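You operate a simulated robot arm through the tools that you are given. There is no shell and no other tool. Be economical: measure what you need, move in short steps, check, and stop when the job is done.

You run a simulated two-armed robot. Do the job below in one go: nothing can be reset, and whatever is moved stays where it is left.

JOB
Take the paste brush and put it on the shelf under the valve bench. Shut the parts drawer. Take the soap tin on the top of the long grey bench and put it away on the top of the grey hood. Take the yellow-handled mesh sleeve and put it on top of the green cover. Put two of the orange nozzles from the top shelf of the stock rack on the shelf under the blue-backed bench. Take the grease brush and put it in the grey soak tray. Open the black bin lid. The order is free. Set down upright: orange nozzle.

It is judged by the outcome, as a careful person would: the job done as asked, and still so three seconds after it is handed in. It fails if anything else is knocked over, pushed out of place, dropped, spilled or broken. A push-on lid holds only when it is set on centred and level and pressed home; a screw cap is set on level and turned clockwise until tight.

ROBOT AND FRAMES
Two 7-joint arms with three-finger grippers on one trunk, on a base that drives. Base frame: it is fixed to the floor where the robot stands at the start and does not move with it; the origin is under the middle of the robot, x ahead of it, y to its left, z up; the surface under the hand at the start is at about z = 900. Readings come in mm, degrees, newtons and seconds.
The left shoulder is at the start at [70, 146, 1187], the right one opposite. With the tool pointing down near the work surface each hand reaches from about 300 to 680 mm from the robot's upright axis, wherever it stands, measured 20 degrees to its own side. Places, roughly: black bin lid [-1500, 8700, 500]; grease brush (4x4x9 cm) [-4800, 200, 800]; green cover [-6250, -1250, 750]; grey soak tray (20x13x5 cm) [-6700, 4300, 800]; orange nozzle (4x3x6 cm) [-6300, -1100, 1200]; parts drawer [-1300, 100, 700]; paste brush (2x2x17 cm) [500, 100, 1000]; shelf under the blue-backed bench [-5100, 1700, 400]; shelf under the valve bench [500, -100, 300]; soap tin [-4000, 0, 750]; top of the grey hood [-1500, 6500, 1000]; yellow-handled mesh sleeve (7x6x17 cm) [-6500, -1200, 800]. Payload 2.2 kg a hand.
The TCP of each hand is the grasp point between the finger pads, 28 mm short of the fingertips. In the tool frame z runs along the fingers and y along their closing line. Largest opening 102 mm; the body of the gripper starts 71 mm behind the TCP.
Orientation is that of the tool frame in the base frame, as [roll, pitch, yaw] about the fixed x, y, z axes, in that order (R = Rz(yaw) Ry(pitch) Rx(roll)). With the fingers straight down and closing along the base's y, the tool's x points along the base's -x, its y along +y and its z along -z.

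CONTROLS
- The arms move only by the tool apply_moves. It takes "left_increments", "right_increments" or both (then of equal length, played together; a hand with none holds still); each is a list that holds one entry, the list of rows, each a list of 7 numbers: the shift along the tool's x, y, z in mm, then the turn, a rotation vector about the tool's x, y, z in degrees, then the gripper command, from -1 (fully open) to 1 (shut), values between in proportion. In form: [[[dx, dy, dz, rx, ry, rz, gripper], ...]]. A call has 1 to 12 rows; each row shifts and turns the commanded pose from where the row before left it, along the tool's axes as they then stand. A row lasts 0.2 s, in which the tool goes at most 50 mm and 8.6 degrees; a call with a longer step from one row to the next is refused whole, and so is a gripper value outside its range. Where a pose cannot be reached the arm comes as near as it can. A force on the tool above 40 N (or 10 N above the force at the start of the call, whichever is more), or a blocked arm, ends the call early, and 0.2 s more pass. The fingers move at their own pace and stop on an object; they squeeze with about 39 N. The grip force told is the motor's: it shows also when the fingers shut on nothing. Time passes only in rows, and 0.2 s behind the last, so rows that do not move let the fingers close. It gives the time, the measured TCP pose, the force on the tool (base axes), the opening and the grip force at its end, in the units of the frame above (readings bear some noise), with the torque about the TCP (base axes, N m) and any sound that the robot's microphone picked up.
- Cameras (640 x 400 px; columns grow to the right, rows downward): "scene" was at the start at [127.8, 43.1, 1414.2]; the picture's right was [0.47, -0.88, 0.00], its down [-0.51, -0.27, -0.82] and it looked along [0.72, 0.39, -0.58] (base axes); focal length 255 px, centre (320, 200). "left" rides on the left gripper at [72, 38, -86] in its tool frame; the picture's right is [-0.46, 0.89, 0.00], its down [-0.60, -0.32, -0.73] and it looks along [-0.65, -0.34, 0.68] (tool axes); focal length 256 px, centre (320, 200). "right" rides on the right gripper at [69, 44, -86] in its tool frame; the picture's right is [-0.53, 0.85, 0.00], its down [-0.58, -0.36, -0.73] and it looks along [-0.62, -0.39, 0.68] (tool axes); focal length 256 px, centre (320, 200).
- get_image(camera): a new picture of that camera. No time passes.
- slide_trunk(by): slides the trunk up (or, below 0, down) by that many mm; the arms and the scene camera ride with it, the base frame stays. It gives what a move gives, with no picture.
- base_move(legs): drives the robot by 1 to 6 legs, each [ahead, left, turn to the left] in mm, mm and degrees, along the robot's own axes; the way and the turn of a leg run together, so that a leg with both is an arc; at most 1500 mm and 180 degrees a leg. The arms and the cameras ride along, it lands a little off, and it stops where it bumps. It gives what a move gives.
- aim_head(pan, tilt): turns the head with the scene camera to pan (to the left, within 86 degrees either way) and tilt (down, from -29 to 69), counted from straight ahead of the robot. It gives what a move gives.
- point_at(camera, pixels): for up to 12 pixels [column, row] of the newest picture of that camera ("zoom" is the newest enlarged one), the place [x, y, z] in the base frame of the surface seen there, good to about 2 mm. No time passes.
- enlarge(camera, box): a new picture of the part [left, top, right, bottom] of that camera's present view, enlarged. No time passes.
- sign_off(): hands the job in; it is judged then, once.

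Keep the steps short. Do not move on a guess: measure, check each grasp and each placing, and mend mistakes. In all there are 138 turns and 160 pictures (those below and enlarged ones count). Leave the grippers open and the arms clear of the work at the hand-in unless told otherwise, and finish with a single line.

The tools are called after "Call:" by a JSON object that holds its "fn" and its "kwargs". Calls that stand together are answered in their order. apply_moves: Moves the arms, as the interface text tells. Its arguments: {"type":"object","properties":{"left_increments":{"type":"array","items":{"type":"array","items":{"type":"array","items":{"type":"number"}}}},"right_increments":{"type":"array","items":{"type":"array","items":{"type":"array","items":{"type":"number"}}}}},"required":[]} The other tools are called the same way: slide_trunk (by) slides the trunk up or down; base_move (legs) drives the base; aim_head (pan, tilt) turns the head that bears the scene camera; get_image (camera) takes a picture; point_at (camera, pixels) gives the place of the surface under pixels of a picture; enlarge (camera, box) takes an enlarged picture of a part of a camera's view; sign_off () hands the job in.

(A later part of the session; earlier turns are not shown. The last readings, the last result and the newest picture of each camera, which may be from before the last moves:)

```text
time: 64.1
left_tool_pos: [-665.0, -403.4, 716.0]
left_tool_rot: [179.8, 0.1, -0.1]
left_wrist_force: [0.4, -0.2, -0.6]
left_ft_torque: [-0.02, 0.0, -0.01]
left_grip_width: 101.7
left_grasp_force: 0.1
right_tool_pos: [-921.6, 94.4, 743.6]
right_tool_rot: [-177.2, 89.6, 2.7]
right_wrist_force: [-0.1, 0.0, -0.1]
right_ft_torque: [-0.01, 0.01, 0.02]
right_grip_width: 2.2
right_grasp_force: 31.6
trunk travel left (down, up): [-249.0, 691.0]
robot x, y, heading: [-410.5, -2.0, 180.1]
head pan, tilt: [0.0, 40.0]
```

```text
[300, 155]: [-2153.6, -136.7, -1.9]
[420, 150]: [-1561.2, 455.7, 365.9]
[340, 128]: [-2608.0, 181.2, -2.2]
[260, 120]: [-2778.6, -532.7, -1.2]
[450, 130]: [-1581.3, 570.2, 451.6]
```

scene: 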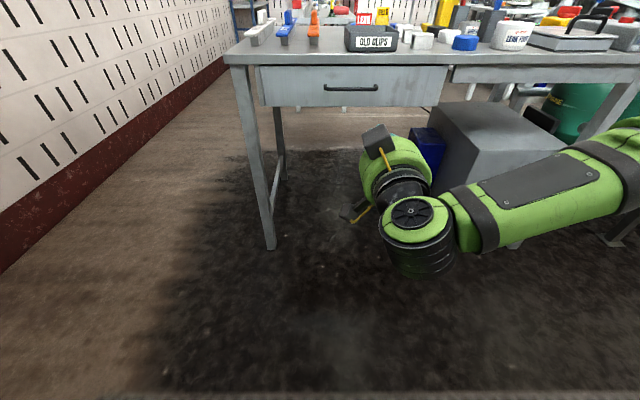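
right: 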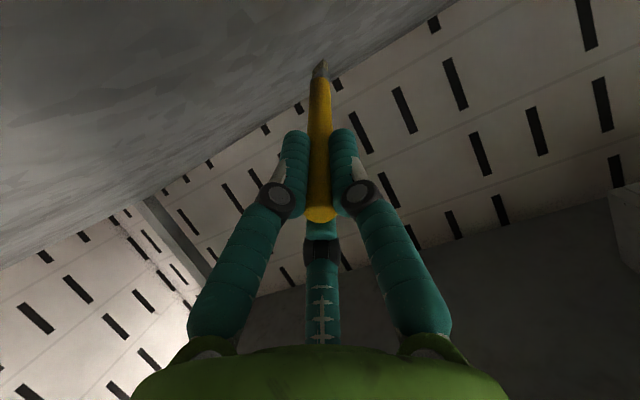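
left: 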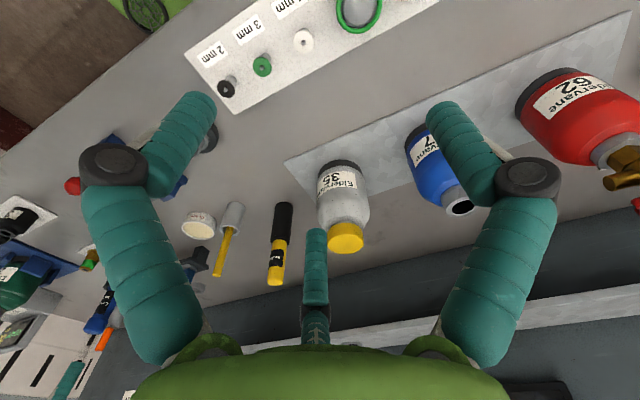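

Call:
{"fn": "point_at", "kwargs": {"camera": "scene", "pixels": [[300, 90], [420, 90], [350, 75], [350, 64], [500, 75], [270, 85]]}}

Call:
{"fn": "aim_head", "kwargs": {"pan": 0, "tilt": 12}}

Call:
{"fn": "slide_trunk", "kwargs": {"by": 400}}

Call:
{"fn": "get_image", "kwargs": {"camera": "scene"}}

```text
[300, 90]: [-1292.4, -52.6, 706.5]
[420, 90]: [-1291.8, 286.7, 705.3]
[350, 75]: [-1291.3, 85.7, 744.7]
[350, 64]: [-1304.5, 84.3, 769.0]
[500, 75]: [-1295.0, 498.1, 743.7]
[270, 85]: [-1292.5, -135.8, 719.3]
```

```text
time: 65.1
left_tool_pos: [-665.8, -402.2, 717.1]
left_tool_rot: [179.9, -0.1, -0.1]
left_wrist_force: [0.6, 0.0, 0.2]
left_ft_torque: [0.02, 0.0, -0.01]
left_grip_width: 102.1
left_grasp_force: 0.1
right_tool_pos: [-921.3, 95.1, 744.5]
right_tool_rot: [-176.6, 89.7, 3.3]
right_wrist_force: [0.3, -0.1, -0.2]
right_ft_torque: [-0.03, -0.02, 0.0]
right_grip_width: 2.2
right_grasp_force: 31.2
trunk travel left (down, up): [-249.0, 691.0]
robot x, y, heading: [-407.4, -4.3, 179.9]
head pan, tilt: [0.0, 12.0]
```

```text
time: 68.9
left_tool_pos: [-665.9, -402.2, 1115.8]
left_tool_rot: [179.9, 0.0, -0.1]
left_wrist_force: [0.1, 0.4, 0.6]
left_ft_torque: [-0.04, 0.01, -0.01]
left_grip_width: 101.8
left_grasp_force: 0.1
right_tool_pos: [-922.8, 94.1, 1143.7]
right_tool_rot: [-177.0, 89.6, 2.9]
right_wrist_force: [-0.5, -0.8, 0.1]
right_ft_torque: [-0.01, 0.0, 0.01]
right_grip_width: 1.8
right_grasp_force: 31.7
trunk travel left (down, up): [-649.0, 291.0]
robot x, y, heading: [-407.0, 0.8, 180.0]
head pan, tilt: [0.0, 12.0]
```

```text
135 pictures are left
```

scene: 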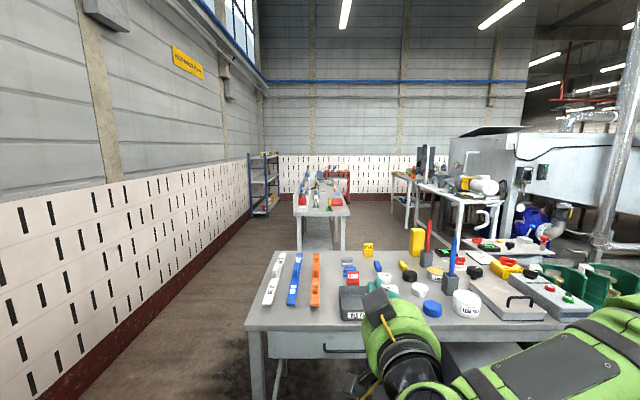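

The drawer is flush with its neighbour (x −1292 vs −1295). Now I plan the drive to the far benches; I measure the aisle, wall, bench ends and rack.

Call:
{"fn": "point_at", "kwargs": {"camera": "scene", "pixels": [[130, 250], [60, 300], [225, 190], [250, 330], [265, 200], [300, 215], [345, 210], [230, 250], [380, 240], [415, 220], [264, 215], [322, 205]]}}

Call:
{"fn": "enlarge", "kwargs": {"camera": "scene", "box": [230, 130, 430, 255]}}

```text
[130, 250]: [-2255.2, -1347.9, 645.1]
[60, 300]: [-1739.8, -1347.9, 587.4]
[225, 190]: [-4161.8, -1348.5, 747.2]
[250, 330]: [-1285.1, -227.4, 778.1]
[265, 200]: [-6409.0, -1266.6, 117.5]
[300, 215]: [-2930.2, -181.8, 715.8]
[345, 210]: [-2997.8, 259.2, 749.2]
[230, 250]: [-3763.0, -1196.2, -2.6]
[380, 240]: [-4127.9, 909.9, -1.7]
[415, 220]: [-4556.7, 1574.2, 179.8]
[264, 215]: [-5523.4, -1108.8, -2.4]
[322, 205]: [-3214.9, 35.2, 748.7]
```

```text
3.20 times, centred on (330, 192) of scene
```

zoom: 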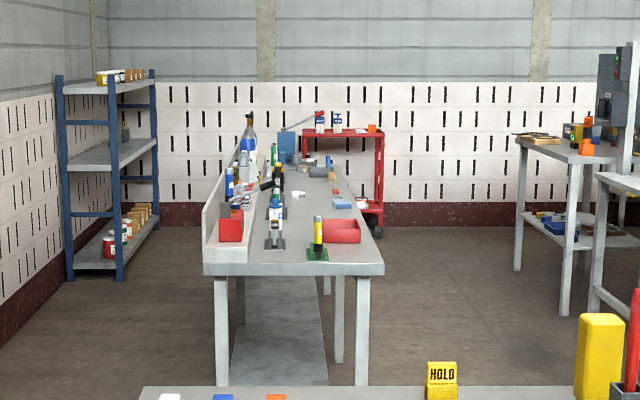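

The long grey bench runs x −2930…, y −190…270, top z 749, with a rail along its −y side. So I'll work it from the +y side. First I tuck the right hand to point down.

Call:
{"fn": "apply_moves", "kwargs": {"right_increments": [[[0, 0, 0, 0, 8.5, 0, 1], [0, 0, 0, 0, 8.5, 0, 1], [0, 0, 0, 0, 8.5, 0, 1], [0, 0, 0, 0, 8.5, 0, 1], [0, 0, 0, 0, 8.5, 0, 1], [0, 0, 0, 0, 8.5, 0, -1], [0, 0, 0, 0, 8.5, 0, -1], [0, 0, 0, 0, 8.5, 0, -1], [0, 0, 0, 0, 8.5, 0, -1], [0, 0, 0, 0, 8.5, 0, -1], [0, 0, 0, 0, 4.6, 0, -1], [0, 0, 0, 0, 0, 0, -1]]]}}

Call:
{"fn": "apply_moves", "kwargs": {"right_increments": [[[40, -28, 0, 0, 0, 0, -1], [40, -28, 0, 0, 0, 0, -1], [40, -28, 0, 0, 0, 0, -1], [40, -28, 0, 0, 0, 0, -1], [40, -28, 0, 0, 0, 0, -1]]]}}

Call:
{"fn": "point_at", "kwargs": {"camera": "scene", "pixels": [[275, 252], [350, 252], [450, 250], [480, 285], [545, 310], [540, 240], [560, 265], [505, 185], [460, 205], [440, 225], [400, 245]]}}

```text
time: 71.5
left_tool_pos: [-666.5, -402.1, 1116.6]
left_tool_rot: [180.0, 0.0, 0.0]
left_wrist_force: [1.3, 0.0, -0.1]
left_ft_torque: [-0.03, 0.01, 0.02]
left_grip_width: 102.1
left_grasp_force: 0.1
right_tool_pos: [-921.2, 95.0, 1144.9]
right_tool_rot: [-180.0, -0.2, 0.0]
right_wrist_force: [0.0, 0.0, -0.1]
right_ft_torque: [-0.01, -0.02, 0.05]
right_grip_width: 102.0
right_grasp_force: 0.0
trunk travel left (down, up): [-649.0, 291.0]
robot x, y, heading: [-405.2, 1.5, 180.0]
head pan, tilt: [0.0, 12.0]
```

```text
time: 72.7
left_tool_pos: [-663.8, -401.2, 1117.6]
left_tool_rot: [179.9, 0.1, -0.2]
left_wrist_force: [0.5, 0.0, 0.1]
left_ft_torque: [0.0, 0.04, 0.0]
left_grip_width: 102.0
left_grasp_force: 0.0
right_tool_pos: [-716.3, 237.5, 1144.3]
right_tool_rot: [180.0, 0.1, -0.1]
right_wrist_force: [0.6, -0.4, -0.6]
right_ft_torque: [0.01, 0.0, 0.02]
right_grip_width: 102.0
right_grasp_force: 0.0
trunk travel left (down, up): [-649.0, 291.0]
robot x, y, heading: [-405.7, -1.8, 180.0]
head pan, tilt: [0.0, 12.0]
```

```text
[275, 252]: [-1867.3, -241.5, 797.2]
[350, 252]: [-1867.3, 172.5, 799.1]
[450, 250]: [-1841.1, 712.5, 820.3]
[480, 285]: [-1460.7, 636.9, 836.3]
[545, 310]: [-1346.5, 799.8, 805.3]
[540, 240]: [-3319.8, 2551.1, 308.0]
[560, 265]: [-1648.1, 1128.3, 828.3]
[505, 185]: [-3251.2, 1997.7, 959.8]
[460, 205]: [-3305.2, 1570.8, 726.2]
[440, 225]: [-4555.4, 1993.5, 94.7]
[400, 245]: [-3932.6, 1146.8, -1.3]
```

Gap between benches: x −1867…−2930. I drive via the left aisle (y ≈ −770) to x ≈ −2400, then look before crossing.

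Call:
{"fn": "base_move", "kwargs": {"legs": [[0, 770, 0], [1500, 0, 0], [490, 0, 0]]}}

Call:
{"fn": "aim_head", "kwargs": {"pan": -70, "tilt": 20}}

Call:
{"fn": "get_image", "kwargs": {"camera": "scene"}}

```text
time: 76.1
left_tool_pos: [-666.7, -1040.5, 1118.6]
left_tool_rot: [-179.4, 0.3, -0.5]
left_wrist_force: [-0.9, 2.2, 0.1]
left_ft_torque: [-0.02, 0.01, -0.07]
left_grip_width: 100.4
left_grasp_force: 0.0
right_tool_pos: [-722.9, -407.5, 1145.6]
right_tool_rot: [-180.0, 0.0, -0.2]
right_wrist_force: [-1.0, -0.4, 0.0]
right_ft_torque: [-0.01, 0.04, 0.02]
right_grip_width: 102.0
right_grasp_force: 0.1
trunk travel left (down, up): [-649.0, 291.0]
robot x, y, heading: [-405.3, -643.9, 179.7]
head pan, tilt: [0.0, 12.0]
stopped in leg 1: the force on the tool passed its limit at 60 N (the readings are from after the stop); the commanded pose is now the measured one
```

```text
time: 77.5
left_tool_pos: [-666.5, -1040.2, 1118.5]
left_tool_rot: [-179.4, 0.2, -0.5]
left_wrist_force: [-0.1, 2.2, -0.4]
left_ft_torque: [-0.06, 0.05, 0.03]
left_grip_width: 100.5
left_grasp_force: 0.1
right_tool_pos: [-721.0, -408.4, 1144.9]
right_tool_rot: [-180.0, 0.1, -0.1]
right_wrist_force: [-0.3, 0.1, 0.2]
right_ft_torque: [0.03, -0.01, -0.01]
right_grip_width: 102.2
right_grasp_force: 0.1
trunk travel left (down, up): [-649.0, 291.0]
robot x, y, heading: [-410.9, -643.7, 180.2]
head pan, tilt: [-70.0, 20.0]
```

```text
133 pictures are left
```

scene: 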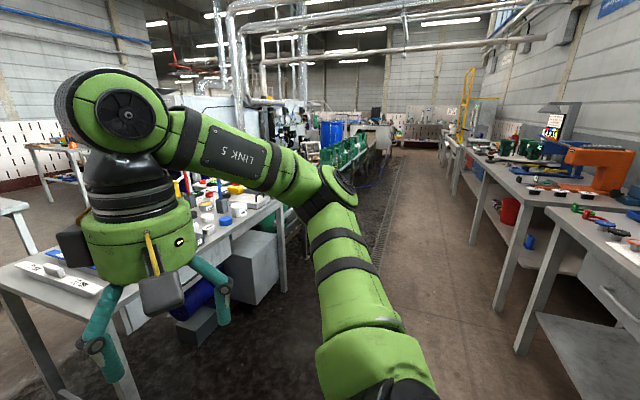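

The left hand bumped something at y ≈ −1090. I move back a little and look left to see what it is.

Call:
{"fn": "base_move", "kwargs": {"legs": [[0, -60, 0]]}}

Call:
{"fn": "aim_head", "kwargs": {"pan": 60, "tilt": 15}}

Call:
{"fn": "get_image", "kwargs": {"camera": "scene"}}

```text
time: 78.4
left_tool_pos: [-666.4, -986.5, 1116.7]
left_tool_rot: [-179.2, 0.2, -0.4]
left_wrist_force: [1.1, -0.2, -0.4]
left_ft_torque: [0.01, 0.02, -0.04]
left_grip_width: 102.0
left_grasp_force: 0.0
right_tool_pos: [-722.4, -352.9, 1145.1]
right_tool_rot: [-179.8, 0.0, -0.1]
right_wrist_force: [0.3, 0.3, -0.6]
right_ft_torque: [0.01, 0.05, 0.01]
right_grip_width: 102.1
right_grasp_force: 0.1
trunk travel left (down, up): [-649.0, 291.0]
robot x, y, heading: [-408.8, -584.7, 180.2]
head pan, tilt: [-70.0, 20.0]
```

```text
time: 80.5
left_tool_pos: [-667.8, -983.2, 1117.4]
left_tool_rot: [-179.4, 0.2, -0.4]
left_wrist_force: [1.1, -0.2, 0.0]
left_ft_torque: [-0.04, -0.01, 0.06]
left_grip_width: 102.0
left_grasp_force: 0.2
right_tool_pos: [-721.7, -349.8, 1144.7]
right_tool_rot: [-179.9, 0.0, -0.1]
right_wrist_force: [0.4, 0.7, 0.5]
right_ft_torque: [0.01, 0.0, -0.01]
right_grip_width: 102.1
right_grasp_force: 0.2
trunk travel left (down, up): [-649.0, 291.0]
robot x, y, heading: [-407.4, -587.2, 180.0]
head pan, tilt: [60.0, 15.0]
```

```text
132 pictures are left
```

scene: 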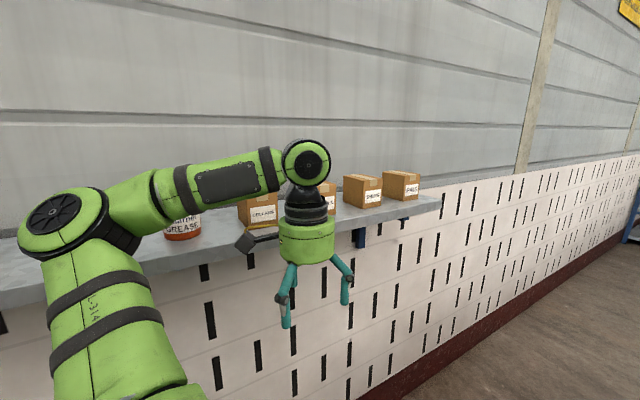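

A wall shelf with boxes; my fingers touched its front edge, and the boxes still stand. I measure the shelf's extents.

Call:
{"fn": "point_at", "kwargs": {"camera": "scene", "pixels": [[438, 202], [420, 207], [250, 250], [350, 222], [400, 190], [270, 210], [180, 230]]}}

Call:
{"fn": "enlarge", "kwargs": {"camera": "scene", "box": [120, 140, 460, 300]}}

```text
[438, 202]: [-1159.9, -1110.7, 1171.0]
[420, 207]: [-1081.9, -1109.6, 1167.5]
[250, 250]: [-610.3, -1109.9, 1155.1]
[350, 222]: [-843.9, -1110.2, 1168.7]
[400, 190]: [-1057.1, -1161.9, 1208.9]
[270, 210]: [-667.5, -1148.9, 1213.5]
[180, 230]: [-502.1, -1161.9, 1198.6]
```

```text
1.88 times, centred on (290, 220) of scene
```

zoom: 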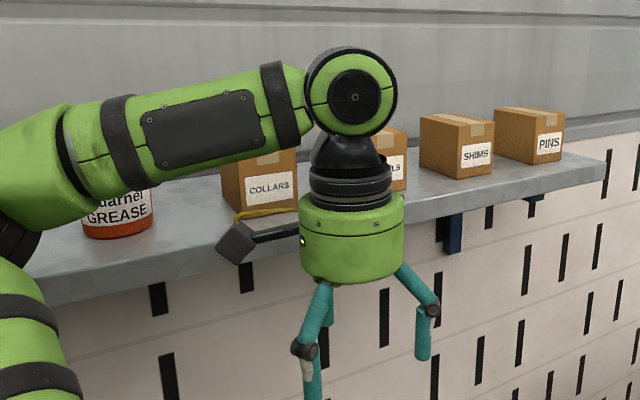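

Shelf front is y −1110 and it ends at x −1160. I keep y ≈ −590 and drive ahead to x ≈ −2400.

Call:
{"fn": "base_move", "kwargs": {"legs": [[1000, 0, 0], [990, 0, 0]]}}

Call:
{"fn": "aim_head", "kwargs": {"pan": -75, "tilt": 20}}

Call:
{"fn": "get_image", "kwargs": {"camera": "scene"}}

```text
time: 90.5
left_tool_pos: [-2658.2, -966.8, 1118.0]
left_tool_rot: [-179.4, 0.1, -1.7]
left_wrist_force: [-0.3, -0.3, -0.2]
left_ft_torque: [0.01, -0.02, -0.03]
left_grip_width: 101.8
left_grasp_force: 0.0
right_tool_pos: [-2698.5, -333.1, 1145.3]
right_tool_rot: [179.9, 0.1, -1.3]
right_wrist_force: [0.4, 0.5, -1.6]
right_ft_torque: [-0.01, 0.01, -0.02]
right_grip_width: 102.2
right_grasp_force: 0.0
trunk travel left (down, up): [-649.0, 291.0]
robot x, y, heading: [-2396.0, -580.3, 178.6]
head pan, tilt: [60.0, 15.0]
```

```text
time: 92.6
left_tool_pos: [-2659.7, -968.1, 1117.2]
left_tool_rot: [-179.4, 0.2, -1.6]
left_wrist_force: [-0.2, 0.3, 0.1]
left_ft_torque: [0.01, 0.0, 0.02]
left_grip_width: 101.7
left_grasp_force: 0.0
right_tool_pos: [-2699.7, -333.1, 1145.0]
right_tool_rot: [-180.0, 0.0, -1.3]
right_wrist_force: [0.6, 0.8, -0.3]
right_ft_torque: [0.01, -0.02, 0.01]
right_grip_width: 102.2
right_grasp_force: 0.1
trunk travel left (down, up): [-649.0, 291.0]
robot x, y, heading: [-2392.6, -577.5, 178.7]
head pan, tilt: [-75.0, 20.0]
```

```text
130 pictures are left
```

scene: 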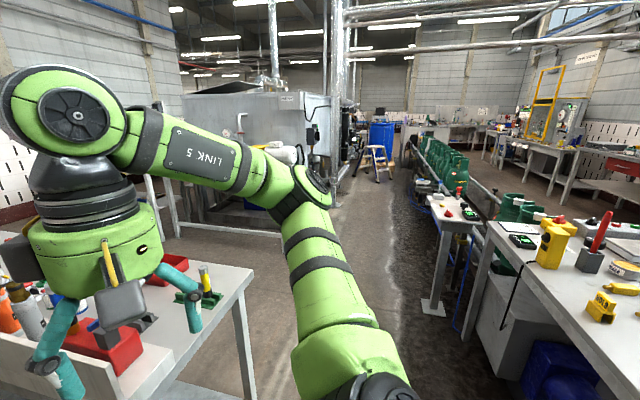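

The crossing is clear. I strafe right to y ≈ 880, then drive ahead along the long bench's +y side to x ≈ −3500 and look at the bench.

Call:
{"fn": "base_move", "kwargs": {"legs": [[0, -1450, 1.3], [1080, 0, 0]]}}

Call:
{"fn": "aim_head", "kwargs": {"pan": 45, "tilt": 28}}

Call:
{"fn": "get_image", "kwargs": {"camera": "scene"}}

```text
time: 104.8
left_tool_pos: [-3714.9, 457.5, 1117.1]
left_tool_rot: [-179.4, 0.1, -1.1]
left_wrist_force: [-0.2, -0.3, 0.1]
left_ft_torque: [0.0, -0.04, -0.01]
left_grip_width: 102.1
left_grasp_force: 0.1
right_tool_pos: [-3761.6, 1091.9, 1144.8]
right_tool_rot: [180.0, 0.0, -0.7]
right_wrist_force: [-0.8, -0.3, 0.2]
right_ft_torque: [-0.02, -0.01, -0.02]
right_grip_width: 102.1
right_grasp_force: 0.1
trunk travel left (down, up): [-649.0, 291.0]
robot x, y, heading: [-3453.4, 854.1, 179.3]
head pan, tilt: [-75.0, 20.0]
```

```text
time: 106.8
left_tool_pos: [-3714.5, 458.2, 1117.5]
left_tool_rot: [-179.4, 0.3, -1.0]
left_wrist_force: [-0.6, -0.6, -0.3]
left_ft_torque: [0.0, 0.02, -0.01]
left_grip_width: 102.3
left_grasp_force: 0.0
right_tool_pos: [-3760.4, 1092.1, 1145.1]
right_tool_rot: [179.9, 0.0, -0.7]
right_wrist_force: [0.0, -0.1, 0.4]
right_ft_torque: [0.04, 0.03, -0.01]
right_grip_width: 102.0
right_grasp_force: 0.0
trunk travel left (down, up): [-649.0, 291.0]
robot x, y, heading: [-3452.8, 854.5, 179.2]
head pan, tilt: [45.0, 28.0]
```

```text
129 pictures are left
```

scene: 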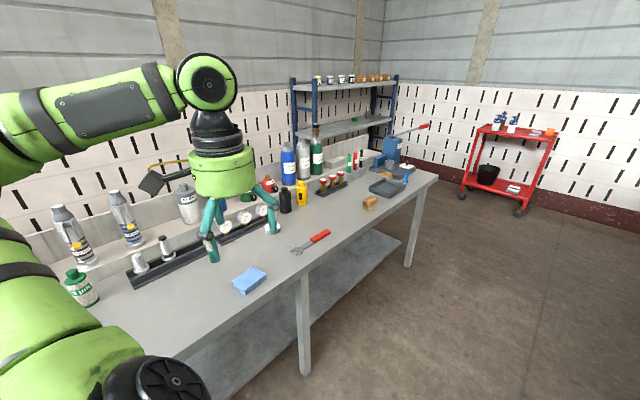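

I look closer at the bench for the soap tin and the grease brush.

Call:
{"fn": "enlarge", "kwargs": {"camera": "scene", "box": [180, 130, 460, 305]}}

Call:
{"fn": "point_at", "kwargs": {"camera": "scene", "pixels": [[250, 280], [370, 202], [312, 242], [240, 222], [300, 190], [387, 185], [330, 180], [405, 175], [285, 200], [150, 268]]}}

```text
2.29 times, centred on (320, 218) of scene
```

zoom: 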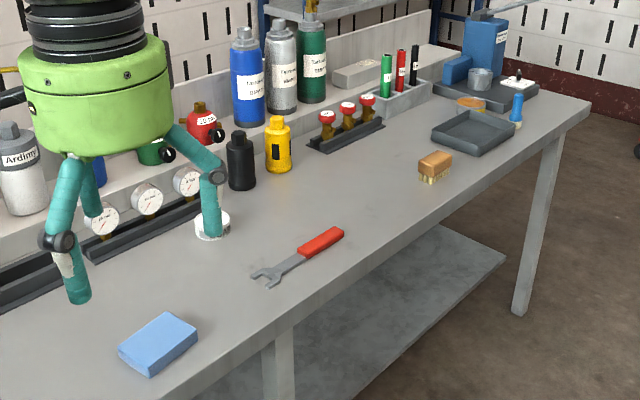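

```text
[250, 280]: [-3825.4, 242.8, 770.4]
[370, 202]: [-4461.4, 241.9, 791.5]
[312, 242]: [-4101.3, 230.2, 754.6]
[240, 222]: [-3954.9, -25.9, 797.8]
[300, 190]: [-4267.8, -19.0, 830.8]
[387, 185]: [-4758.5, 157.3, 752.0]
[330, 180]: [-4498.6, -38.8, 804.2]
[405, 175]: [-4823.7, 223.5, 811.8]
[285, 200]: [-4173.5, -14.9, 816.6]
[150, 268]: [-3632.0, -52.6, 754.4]
```

The white tin behind my left fingers is near (−4000, 0); the blue-handled upright brush at (−4824, 223) matches the grease brush. I turn to face the bench beside the tin.

Call:
{"fn": "base_move", "kwargs": {"legs": [[0, 0, 90.7], [0, -450, 0], [250, 0, 0]]}}

Call:
{"fn": "aim_head", "kwargs": {"pan": -10, "tilt": 42}}

Call:
{"fn": "get_image", "kwargs": {"camera": "scene"}}

```text
time: 114.8
left_tool_pos: [-3533.0, 344.8, 1117.4]
left_tool_rot: [-179.4, 0.3, 87.1]
left_wrist_force: [0.0, -0.4, 0.5]
left_ft_torque: [-0.02, 0.0, -0.01]
left_grip_width: 102.3
left_grasp_force: 0.1
right_tool_pos: [-4167.1, 317.7, 1146.2]
right_tool_rot: [-179.9, 0.0, 87.4]
right_wrist_force: [-0.6, 0.4, 0.7]
right_ft_torque: [-0.01, 0.0, -0.02]
right_grip_width: 102.2
right_grasp_force: 0.0
trunk travel left (down, up): [-649.0, 291.0]
robot x, y, heading: [-3917.6, 615.2, -92.4]
head pan, tilt: [45.0, 28.0]
```

```text
time: 116.0
left_tool_pos: [-3532.0, 343.6, 1117.2]
left_tool_rot: [-179.4, 0.2, 87.1]
left_wrist_force: [0.4, -0.3, -0.3]
left_ft_torque: [0.03, -0.02, 0.0]
left_grip_width: 101.9
left_grasp_force: 0.1
right_tool_pos: [-4167.5, 316.5, 1145.1]
right_tool_rot: [-180.0, 0.0, 87.5]
right_wrist_force: [1.0, 0.4, 0.4]
right_ft_torque: [-0.01, -0.02, -0.02]
right_grip_width: 101.8
right_grasp_force: 0.0
trunk travel left (down, up): [-649.0, 291.0]
robot x, y, heading: [-3916.4, 617.9, -92.5]
head pan, tilt: [-10.0, 42.0]
```

```text
127 pictures are left
```

scene: 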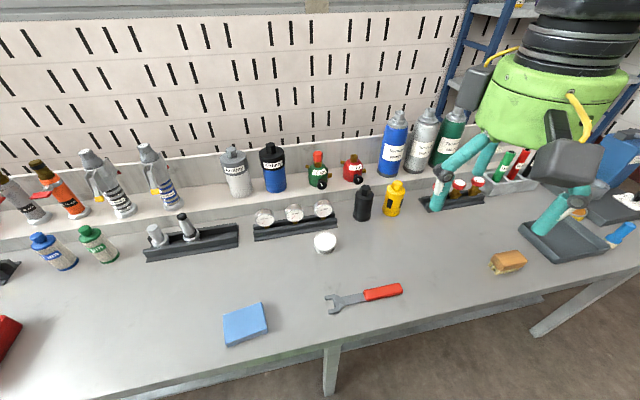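

The round white tin is at (325,242). I zoom in and measure it.

Call:
{"fn": "enlarge", "kwargs": {"camera": "scene", "box": [265, 180, 425, 280]}}

Call:
{"fn": "point_at", "kwargs": {"camera": "scene", "pixels": [[325, 240], [325, 234], [316, 240], [334, 240], [325, 252], [325, 260], [295, 228], [330, 215], [363, 218], [345, 240]]}}

```text
4.00 times, centred on (345, 230) of scene
```

zoom: 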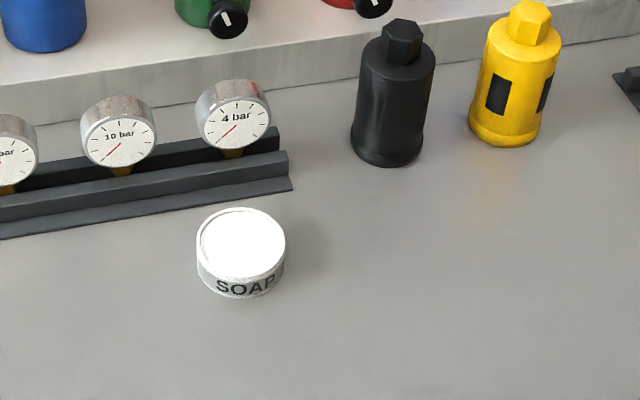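

```text
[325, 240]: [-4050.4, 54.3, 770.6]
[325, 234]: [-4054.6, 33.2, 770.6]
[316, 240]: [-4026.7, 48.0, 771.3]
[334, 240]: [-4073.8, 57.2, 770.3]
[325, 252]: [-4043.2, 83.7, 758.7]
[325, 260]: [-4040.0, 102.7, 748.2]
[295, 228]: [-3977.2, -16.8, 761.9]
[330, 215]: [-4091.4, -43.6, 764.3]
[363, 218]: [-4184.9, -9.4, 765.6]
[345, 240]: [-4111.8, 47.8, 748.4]
```

The soap tin's centre is (−4050, 54), 22 mm tall. For economy I'll first do the rack (sleeve, nozzles) with both hands free, then come back for tin and brush. I back off and strafe along the bench toward the rack.

Call:
{"fn": "base_move", "kwargs": {"legs": [[-250, 0, 2.4], [0, -1300, 0]]}}

Call:
{"fn": "aim_head", "kwargs": {"pan": -40, "tilt": 22}}

Call:
{"fn": "get_image", "kwargs": {"camera": "scene"}}

```text
time: 123.9
left_tool_pos: [-4795.5, 608.4, 1118.0]
left_tool_rot: [-179.5, 0.2, 91.1]
left_wrist_force: [0.3, -0.2, -0.5]
left_ft_torque: [-0.01, 0.01, 0.0]
left_grip_width: 102.2
left_grasp_force: 0.1
right_tool_pos: [-5427.3, 537.6, 1145.3]
right_tool_rot: [180.0, 0.1, 91.7]
right_wrist_force: [0.2, 1.1, 0.9]
right_ft_torque: [0.0, 0.01, 0.02]
right_grip_width: 101.8
right_grasp_force: 0.0
trunk travel left (down, up): [-649.0, 291.0]
robot x, y, heading: [-5201.3, 855.1, -88.3]
head pan, tilt: [-10.0, 42.0]
```

```text
time: 124.9
left_tool_pos: [-4796.2, 607.7, 1118.4]
left_tool_rot: [-179.3, 0.2, 91.1]
left_wrist_force: [-0.6, -0.3, -0.4]
left_ft_torque: [0.03, -0.02, 0.03]
left_grip_width: 102.2
left_grasp_force: 0.1
right_tool_pos: [-5427.8, 536.5, 1146.0]
right_tool_rot: [-179.9, 0.0, 91.6]
right_wrist_force: [0.4, 0.1, -0.5]
right_ft_torque: [0.01, 0.0, 0.02]
right_grip_width: 102.0
right_grasp_force: 0.1
trunk travel left (down, up): [-649.0, 291.0]
robot x, y, heading: [-5198.4, 856.4, -88.4]
head pan, tilt: [-40.0, 22.0]
```

```text
125 pictures are left
```

scene: 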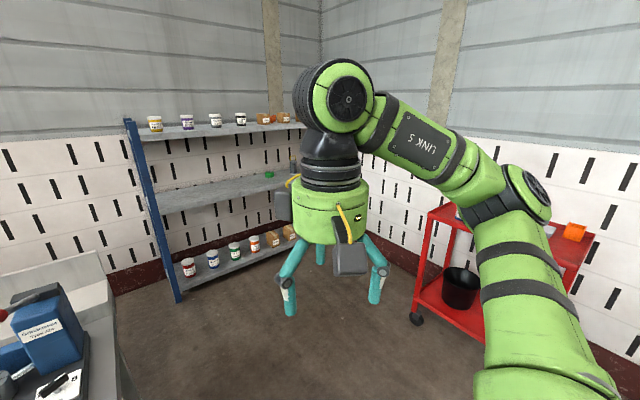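

Call:
{"fn": "point_at", "kwargs": {"camera": "scene", "pixels": [[160, 205], [130, 130], [180, 300], [270, 175], [100, 300], [430, 215], [420, 320], [575, 232], [275, 128], [115, 285], [560, 280]]}}

Call:
{"fn": "enlarge", "kwargs": {"camera": "scene", "box": [120, 90, 320, 215]}}

```text
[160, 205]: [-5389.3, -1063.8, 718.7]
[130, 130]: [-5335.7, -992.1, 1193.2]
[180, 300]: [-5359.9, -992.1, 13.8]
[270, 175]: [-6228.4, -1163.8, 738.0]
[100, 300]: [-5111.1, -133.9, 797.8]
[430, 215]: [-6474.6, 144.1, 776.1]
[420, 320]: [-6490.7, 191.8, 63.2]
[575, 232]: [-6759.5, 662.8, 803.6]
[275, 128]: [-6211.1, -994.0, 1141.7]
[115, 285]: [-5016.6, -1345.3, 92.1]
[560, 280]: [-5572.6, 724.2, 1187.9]
```

```text
3.20 times, centred on (220, 152) of scene
```

zoom: 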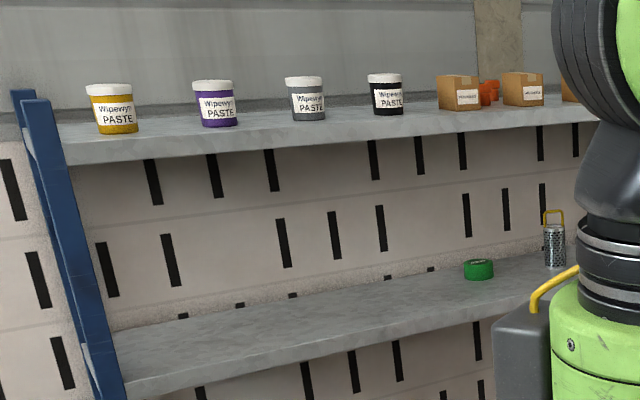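

Rack: front at y −992, shelf surfaces around z 718 and ~1190; the mesh sleeve and green cover stand on the middle shelf, and nozzles show behind boxes on the top shelf. The trolley begins at x −6470, y 144. I drive around the bench end to stand in front of the rack.

Call:
{"fn": "base_move", "kwargs": {"legs": [[0, -500, -1.7], [1250, 0, 0], [0, -600, 0]]}}

Call:
{"fn": "aim_head", "kwargs": {"pan": 0, "tilt": 25}}

Call:
{"fn": "get_image", "kwargs": {"camera": "scene"}}

```text
time: 136.8
left_tool_pos: [-5888.0, -683.4, 1116.3]
left_tool_rot: [-179.2, 0.2, 90.2]
left_wrist_force: [0.4, -0.3, 0.2]
left_ft_torque: [0.0, 0.02, 0.02]
left_grip_width: 101.8
left_grasp_force: 0.0
right_tool_pos: [-6520.1, -743.9, 1144.3]
right_tool_rot: [-179.9, 0.0, 90.6]
right_wrist_force: [0.1, -0.5, 0.4]
right_ft_torque: [0.0, 0.0, 0.01]
right_grip_width: 102.3
right_grasp_force: 0.0
trunk travel left (down, up): [-649.0, 291.0]
robot x, y, heading: [-6284.7, -431.7, -89.4]
head pan, tilt: [-40.0, 22.0]
```

```text
time: 137.9
left_tool_pos: [-5889.1, -682.0, 1117.6]
left_tool_rot: [-179.4, 0.2, 90.2]
left_wrist_force: [0.4, 0.7, -0.3]
left_ft_torque: [0.0, 0.01, -0.04]
left_grip_width: 102.2
left_grasp_force: 0.1
right_tool_pos: [-6521.4, -745.9, 1145.4]
right_tool_rot: [180.0, 0.1, 90.7]
right_wrist_force: [-0.1, -0.4, 0.4]
right_ft_torque: [0.04, 0.01, -0.04]
right_grip_width: 101.8
right_grasp_force: 0.0
trunk travel left (down, up): [-649.0, 291.0]
robot x, y, heading: [-6291.1, -430.6, -89.6]
head pan, tilt: [0.0, 25.0]
```

```text
123 pictures are left
```

scene: 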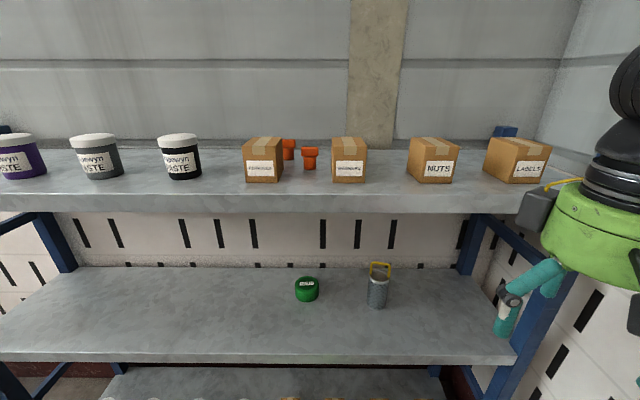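

I see two orange nozzles at (290,148) and (310,158) between two boxes, the green cover at (307,288) and the sleeve at (378,288). I measure.

Call:
{"fn": "enlarge", "kwargs": {"camera": "scene", "box": [230, 110, 390, 210]}}

Call:
{"fn": "point_at", "kwargs": {"camera": "scene", "pixels": [[288, 146], [288, 157], [310, 152], [310, 164], [310, 170], [284, 165], [333, 165], [300, 190], [300, 197], [300, 211], [263, 140], [348, 140]]}}

Call:
{"fn": "point_at", "kwargs": {"camera": "scene", "pixels": [[307, 282], [307, 298], [296, 290], [318, 288], [307, 305], [380, 265], [378, 295], [369, 290], [387, 290], [377, 310], [377, 277], [320, 355]]}}

Call:
{"fn": "enlarge", "kwargs": {"camera": "scene", "box": [270, 240, 430, 340]}}

```text
4.00 times, centred on (310, 160) of scene
```

zoom: 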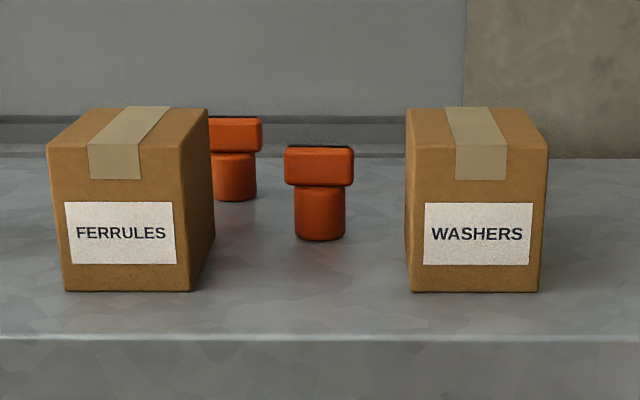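

```text
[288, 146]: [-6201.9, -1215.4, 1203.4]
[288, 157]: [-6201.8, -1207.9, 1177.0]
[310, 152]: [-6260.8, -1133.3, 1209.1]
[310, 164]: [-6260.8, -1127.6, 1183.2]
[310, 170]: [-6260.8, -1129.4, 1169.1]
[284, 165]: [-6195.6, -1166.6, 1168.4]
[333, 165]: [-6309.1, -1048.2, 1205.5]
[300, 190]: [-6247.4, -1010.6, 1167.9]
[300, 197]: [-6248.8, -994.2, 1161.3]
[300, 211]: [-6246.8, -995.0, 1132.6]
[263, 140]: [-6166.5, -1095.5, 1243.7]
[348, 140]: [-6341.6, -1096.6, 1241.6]
```

```text
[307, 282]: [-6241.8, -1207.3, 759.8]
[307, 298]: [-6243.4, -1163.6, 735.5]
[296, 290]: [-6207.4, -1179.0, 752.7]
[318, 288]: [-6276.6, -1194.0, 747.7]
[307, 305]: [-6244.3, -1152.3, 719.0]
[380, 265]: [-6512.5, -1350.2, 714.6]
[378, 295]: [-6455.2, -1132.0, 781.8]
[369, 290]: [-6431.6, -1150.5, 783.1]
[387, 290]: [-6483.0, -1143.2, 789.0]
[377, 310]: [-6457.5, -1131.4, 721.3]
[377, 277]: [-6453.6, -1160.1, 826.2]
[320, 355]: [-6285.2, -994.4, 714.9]
```

```text
4.00 times, centred on (350, 290) of scene
```

zoom: 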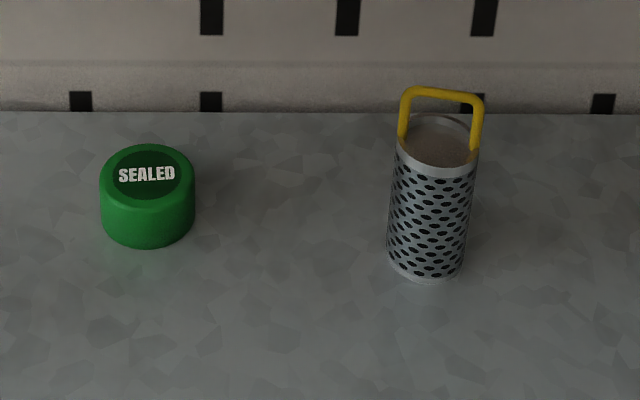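

Sleeve centre ≈ (−6457, −1160), z 718–885 with the handle; cover centre ≈ (−6242, −1200), top z 760. I lower the trunk, move 100 mm closer, and tilt the right hand to point forward and 30° down so it fits beneath the top shelf.

Call:
{"fn": "slide_trunk", "kwargs": {"by": -200}}

Call:
{"fn": "base_move", "kwargs": {"legs": [[100, 0, -0.4]]}}

Call:
{"fn": "apply_moves", "kwargs": {"right_increments": [[[-25, 20, 0, 0, 0, 0, -1], [-25, 20, 0, 0, 0, 0, -1], [0, 20, 0, 0, -8.57, 0, -1], [0, 0, 0, 0, -8.57, 0, -1], [0, 0, 0, 0, -8.57, 0, -1], [0, 0, 0, 0, -8.57, 0, -1], [0, 0, 0, 0, -8.57, 0, -1], [0, 0, 0, 0, -8.57, 0, -1], [0, 0, 0, 0, -8.57, 0, -1], [0, 0, 0, 0, 0, 0, -1]]]}}

Call:
{"fn": "get_image", "kwargs": {"camera": "scene"}}

Call:
{"fn": "get_image", "kwargs": {"camera": "right"}}

```text
time: 140.0
left_tool_pos: [-5888.6, -684.3, 918.4]
left_tool_rot: [-179.4, 0.2, 90.2]
left_wrist_force: [-0.2, 0.2, 1.1]
left_ft_torque: [0.0, 0.04, -0.01]
left_grip_width: 102.0
left_grasp_force: 0.2
right_tool_pos: [-6520.5, -745.4, 946.6]
right_tool_rot: [180.0, 0.0, 90.6]
right_wrist_force: [0.1, 0.9, -0.3]
right_ft_torque: [-0.02, 0.0, 0.02]
right_grip_width: 101.9
right_grasp_force: 0.0
trunk travel left (down, up): [-449.0, 491.0]
robot x, y, heading: [-6290.6, -429.4, -89.6]
head pan, tilt: [0.0, 25.0]
```

```text
time: 141.2
left_tool_pos: [-5890.6, -787.4, 918.1]
left_tool_rot: [-179.4, 0.2, 89.8]
left_wrist_force: [0.3, -1.0, 0.3]
left_ft_torque: [-0.01, -0.01, 0.0]
left_grip_width: 101.9
left_grasp_force: 0.1
right_tool_pos: [-6523.5, -843.2, 945.5]
right_tool_rot: [-180.0, 0.0, 90.2]
right_wrist_force: [-0.2, 0.7, 0.1]
right_ft_torque: [0.03, -0.01, 0.0]
right_grip_width: 102.2
right_grasp_force: 0.1
trunk travel left (down, up): [-449.0, 491.0]
robot x, y, heading: [-6291.4, -527.6, -89.8]
head pan, tilt: [0.0, 25.0]
```

```text
time: 143.4
left_tool_pos: [-5890.3, -786.9, 917.0]
left_tool_rot: [-179.3, 0.2, 89.8]
left_wrist_force: [0.2, 0.3, -0.7]
left_ft_torque: [0.02, 0.03, -0.01]
left_grip_width: 102.2
left_grasp_force: 0.1
right_tool_pos: [-6453.1, -926.3, 987.6]
right_tool_rot: [-179.9, 60.1, 90.3]
right_wrist_force: [-0.6, 0.3, -0.3]
right_ft_torque: [-0.01, 0.02, 0.02]
right_grip_width: 102.3
right_grasp_force: 0.0
right hand out of reach, approached as far as the arm can: row 8, 9
trunk travel left (down, up): [-449.0, 491.0]
robot x, y, heading: [-6286.9, -532.9, -90.0]
head pan, tilt: [0.0, 25.0]
```

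```text
120 pictures are left
```

scene: 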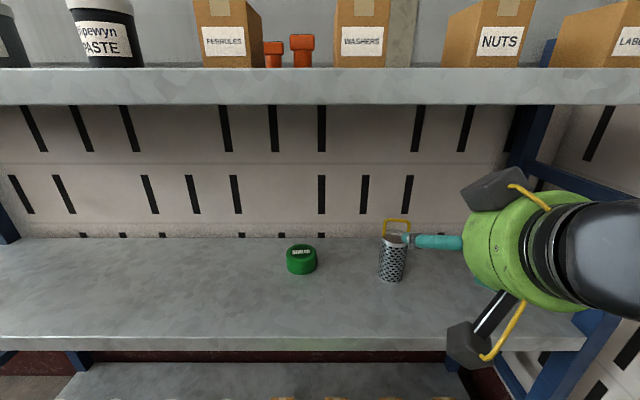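

```text
119 pictures are left
```

right: 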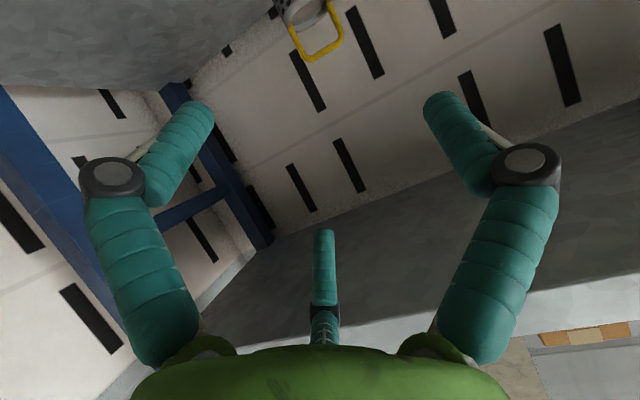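

The hand is tilted. I re-measure the sleeve, its handle and the cover from this closer view.

Call:
{"fn": "point_at", "kwargs": {"camera": "scene", "pixels": [[379, 262], [406, 262], [393, 240], [393, 262], [391, 283], [384, 228], [409, 228], [396, 221], [301, 247], [301, 256], [288, 262], [316, 262]]}}

Call:
{"fn": "enlarge", "kwargs": {"camera": "scene", "box": [270, 200, 450, 300]}}

```text
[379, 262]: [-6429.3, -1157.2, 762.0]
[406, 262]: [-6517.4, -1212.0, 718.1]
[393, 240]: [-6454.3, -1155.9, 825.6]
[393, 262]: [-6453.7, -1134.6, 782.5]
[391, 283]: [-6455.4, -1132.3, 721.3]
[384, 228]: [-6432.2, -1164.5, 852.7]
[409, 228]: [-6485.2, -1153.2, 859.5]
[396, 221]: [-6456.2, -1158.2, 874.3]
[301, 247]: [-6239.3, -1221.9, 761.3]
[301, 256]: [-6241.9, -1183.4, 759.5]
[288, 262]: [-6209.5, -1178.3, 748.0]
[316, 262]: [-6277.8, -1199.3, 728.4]
```

```text
3.56 times, centred on (360, 250) of scene
```

zoom: 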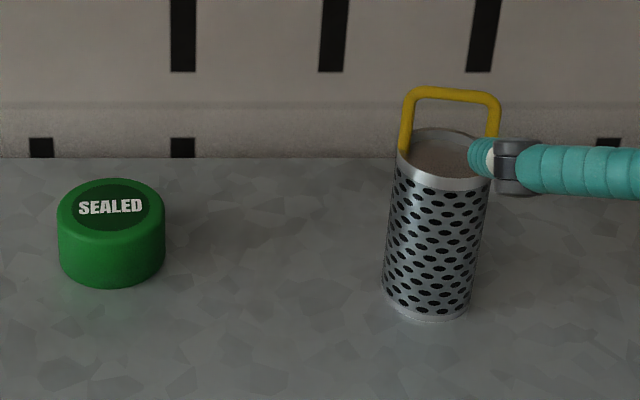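

Sleeve centre (−6456, −1160), radius ~27, rim z 826, handle top 875. Cover centre (−6243, −1200), top 760. I lower the hand to grasp height in front of the sleeve.

Call:
{"fn": "apply_moves", "kwargs": {"right_increments": [[[40, 0, 23, 0, 0, 0, -1], [40, 0, 23, 0, 0, 0, -1], [35, 0, 20, 0, 0, 0, -1], [0, 0, 0, 0, 0, 0, -1]]]}}

```text
time: 144.4
left_tool_pos: [-5891.1, -786.4, 917.1]
left_tool_rot: [-179.4, 0.2, 89.8]
left_wrist_force: [0.1, 0.1, -0.1]
left_ft_torque: [0.03, 0.01, 0.02]
left_grip_width: 102.0
left_grasp_force: 0.0
right_tool_pos: [-6433.8, -988.2, 899.2]
right_tool_rot: [-180.0, 59.9, 90.3]
right_wrist_force: [0.2, -1.5, -0.4]
right_ft_torque: [0.01, -0.02, 0.0]
right_grip_width: 101.6
right_grasp_force: 0.0
right hand out of reach, approached as far as the arm can: row 1, 2, 3
trunk travel left (down, up): [-449.0, 491.0]
robot x, y, heading: [-6286.5, -532.1, -90.1]
head pan, tilt: [0.0, 25.0]
```

The commanded pose is too near the body; I move it forward 110 mm.

Call:
{"fn": "apply_moves", "kwargs": {"right_increments": [[[-20, 0, 34.6, 0, 0, 0, -1], [-20, 0, 34.6, 0, 0, 0, -1], [-15, 0, 26, 0, 0, 0, -1], [0, 0, 0, 0, 0, 0, -1]]]}}

```text
time: 145.4
left_tool_pos: [-5890.1, -788.0, 918.5]
left_tool_rot: [-179.4, 0.1, 89.9]
left_wrist_force: [0.1, -0.6, 0.2]
left_ft_torque: [0.02, 0.05, 0.04]
left_grip_width: 102.1
left_grasp_force: 0.0
right_tool_pos: [-6432.8, -1096.1, 899.4]
right_tool_rot: [-179.9, 60.1, 90.4]
right_wrist_force: [0.2, 0.5, 0.0]
right_ft_torque: [-0.02, 0.01, 0.0]
right_grip_width: 102.0
right_grasp_force: 0.0
trunk travel left (down, up): [-449.0, 491.0]
robot x, y, heading: [-6286.2, -532.1, -90.0]
head pan, tilt: [0.0, 25.0]
```

The hand is at (−6433, −1096, 899). I shift to x −6456 and lower to z 802, still in front of the sleeve.

Call:
{"fn": "apply_moves", "kwargs": {"right_increments": [[[0, -23, 0, 0, 0, 0, -1], [28, 0, 16.2, 0, 0, 0, -1], [28, 0, 16.2, 0, 0, 0, -1], [28, 0, 16.2, 0, 0, 0, -1], [0, 0, 0, 0, 0, 0, -1]]]}}

Call:
{"fn": "get_image", "kwargs": {"camera": "scene"}}

Call:
{"fn": "get_image", "kwargs": {"camera": "right"}}

```text
time: 146.6
left_tool_pos: [-5890.9, -786.8, 918.1]
left_tool_rot: [-179.4, 0.2, 89.8]
left_wrist_force: [0.3, 0.8, 0.2]
left_ft_torque: [0.01, 0.01, 0.0]
left_grip_width: 102.1
left_grasp_force: 0.1
right_tool_pos: [-6455.9, -1094.3, 802.5]
right_tool_rot: [-179.9, 60.1, 90.3]
right_wrist_force: [1.3, -0.4, 0.4]
right_ft_torque: [-0.02, 0.02, 0.01]
right_grip_width: 101.9
right_grasp_force: 0.0
trunk travel left (down, up): [-449.0, 491.0]
robot x, y, heading: [-6288.8, -531.3, -90.0]
head pan, tilt: [0.0, 25.0]
```

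```text
117 pictures are left
```

scene: 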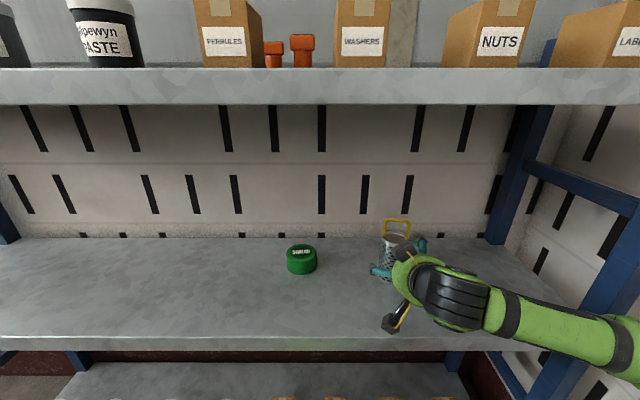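

```text
116 pictures are left
```

right: 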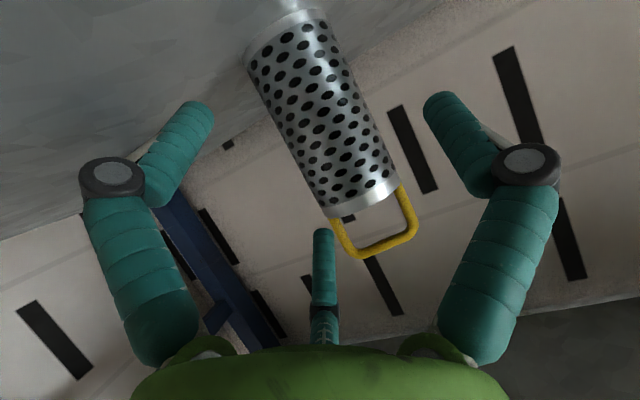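

The sleeve stands between the open fingers. I move forward 53 mm at the same height, then check.

Call:
{"fn": "apply_moves", "kwargs": {"right_increments": [[[-9, 0, 15.6, 0, 0, 0, -1], [-9, 0, 15.6, 0, 0, 0, -1], [-9, 0, 15.6, 0, 0, 0, -1], [0, 0, 0, 0, 0, 0, -1]]]}}

Call:
{"fn": "get_image", "kwargs": {"camera": "right"}}

Call:
{"fn": "enlarge", "kwargs": {"camera": "scene", "box": [300, 180, 500, 305]}}

```text
time: 147.6
left_tool_pos: [-5889.6, -786.8, 917.6]
left_tool_rot: [-179.4, 0.1, 89.8]
left_wrist_force: [0.3, -0.7, 0.4]
left_ft_torque: [-0.01, 0.01, 0.04]
left_grip_width: 102.2
left_grasp_force: 0.0
right_tool_pos: [-6456.7, -1149.5, 802.0]
right_tool_rot: [-179.9, 60.1, 90.3]
right_wrist_force: [-1.1, 0.5, 1.4]
right_ft_torque: [-0.02, 0.0, -0.05]
right_grip_width: 101.9
right_grasp_force: 0.1
trunk travel left (down, up): [-449.0, 491.0]
robot x, y, heading: [-6287.6, -532.5, -89.8]
head pan, tilt: [0.0, 25.0]
```

```text
115 pictures are left
```

right: 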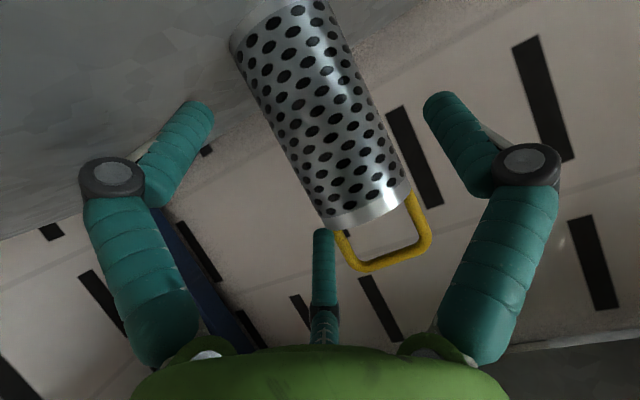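

```text
3.20 times, centred on (400, 242) of scene
```

zoom: 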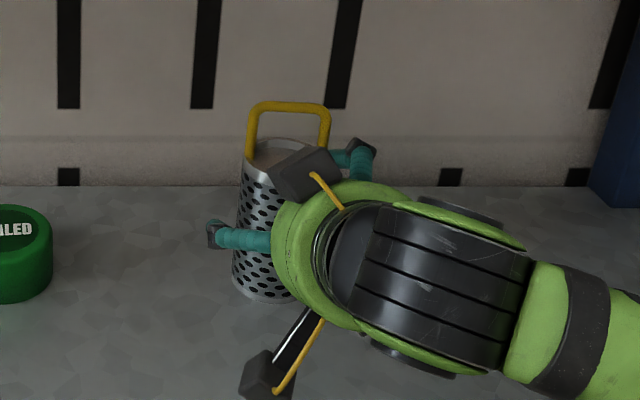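

Alignment looks right. I close gently in stages.

Call:
{"fn": "apply_moves", "kwargs": {"right_increments": [[[0, 0, 0, 0, 0, 0, -0.4], [0, 0, 0, 0, 0, 0, -0.2], [0, 0, 0, 0, 0, 0, -0.1], [0, 0, 0, 0, 0, 0, 0], [0, 0, 0, 0, 0, 0, 0.2], [0, 0, 0, 0, 0, 0, 1], [0, 0, 0, 0, 0, 0, 1]]]}}

Call:
{"fn": "get_image", "kwargs": {"camera": "right"}}

```text
time: 149.2
left_tool_pos: [-5889.5, -785.7, 918.0]
left_tool_rot: [-179.4, 0.2, 89.9]
left_wrist_force: [-0.2, 1.0, -0.3]
left_ft_torque: [0.02, 0.0, 0.01]
left_grip_width: 101.9
left_grasp_force: 0.2
right_tool_pos: [-6455.2, -1149.0, 803.9]
right_tool_rot: [-179.9, 59.9, 90.3]
right_wrist_force: [-0.9, -0.5, 0.3]
right_ft_torque: [0.02, 0.03, -0.01]
right_grip_width: 2.3
right_grasp_force: 31.4
trunk travel left (down, up): [-449.0, 491.0]
robot x, y, heading: [-6286.1, -529.4, -89.9]
head pan, tilt: [0.0, 25.0]
```

```text
113 pictures are left
```

right: 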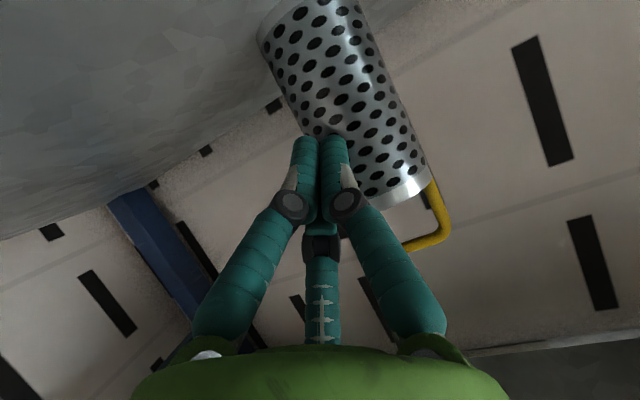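

The fingers closed on nothing; the sleeve slipped ahead of them. I measure where it stands now.

Call:
{"fn": "point_at", "kwargs": {"camera": "right", "pixels": [[345, 60], [370, 120], [400, 190], [300, 60], [330, 120], [410, 150], [321, 150]]}}

Call:
{"fn": "enlarge", "kwargs": {"camera": "scene", "box": [300, 180, 500, 305]}}

Call:
{"fn": "point_at", "kwargs": {"camera": "zoom", "pixels": [[290, 105], [255, 150], [325, 140], [250, 200], [280, 165], [250, 265], [215, 235]]}}

```text
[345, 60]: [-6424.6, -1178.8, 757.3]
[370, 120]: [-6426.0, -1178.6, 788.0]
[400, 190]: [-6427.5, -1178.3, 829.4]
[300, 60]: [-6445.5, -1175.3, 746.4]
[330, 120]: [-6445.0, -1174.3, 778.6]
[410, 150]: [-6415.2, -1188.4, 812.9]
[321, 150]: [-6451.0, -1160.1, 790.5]
```

```text
3.20 times, centred on (400, 242) of scene
```

zoom: 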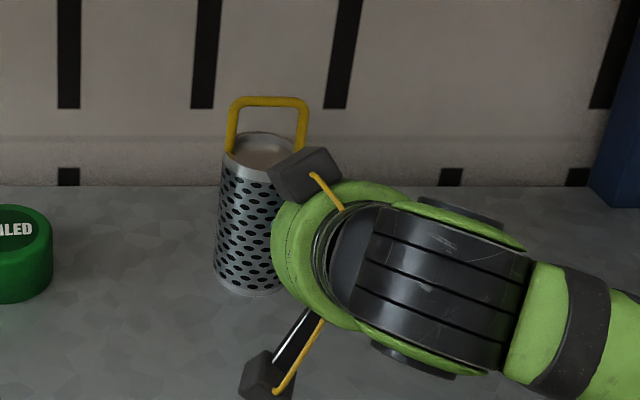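

```text
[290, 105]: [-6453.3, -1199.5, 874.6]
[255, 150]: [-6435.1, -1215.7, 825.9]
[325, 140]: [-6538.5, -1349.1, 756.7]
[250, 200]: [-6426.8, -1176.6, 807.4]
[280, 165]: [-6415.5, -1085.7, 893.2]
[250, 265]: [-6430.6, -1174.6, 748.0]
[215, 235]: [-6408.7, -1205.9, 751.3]
```

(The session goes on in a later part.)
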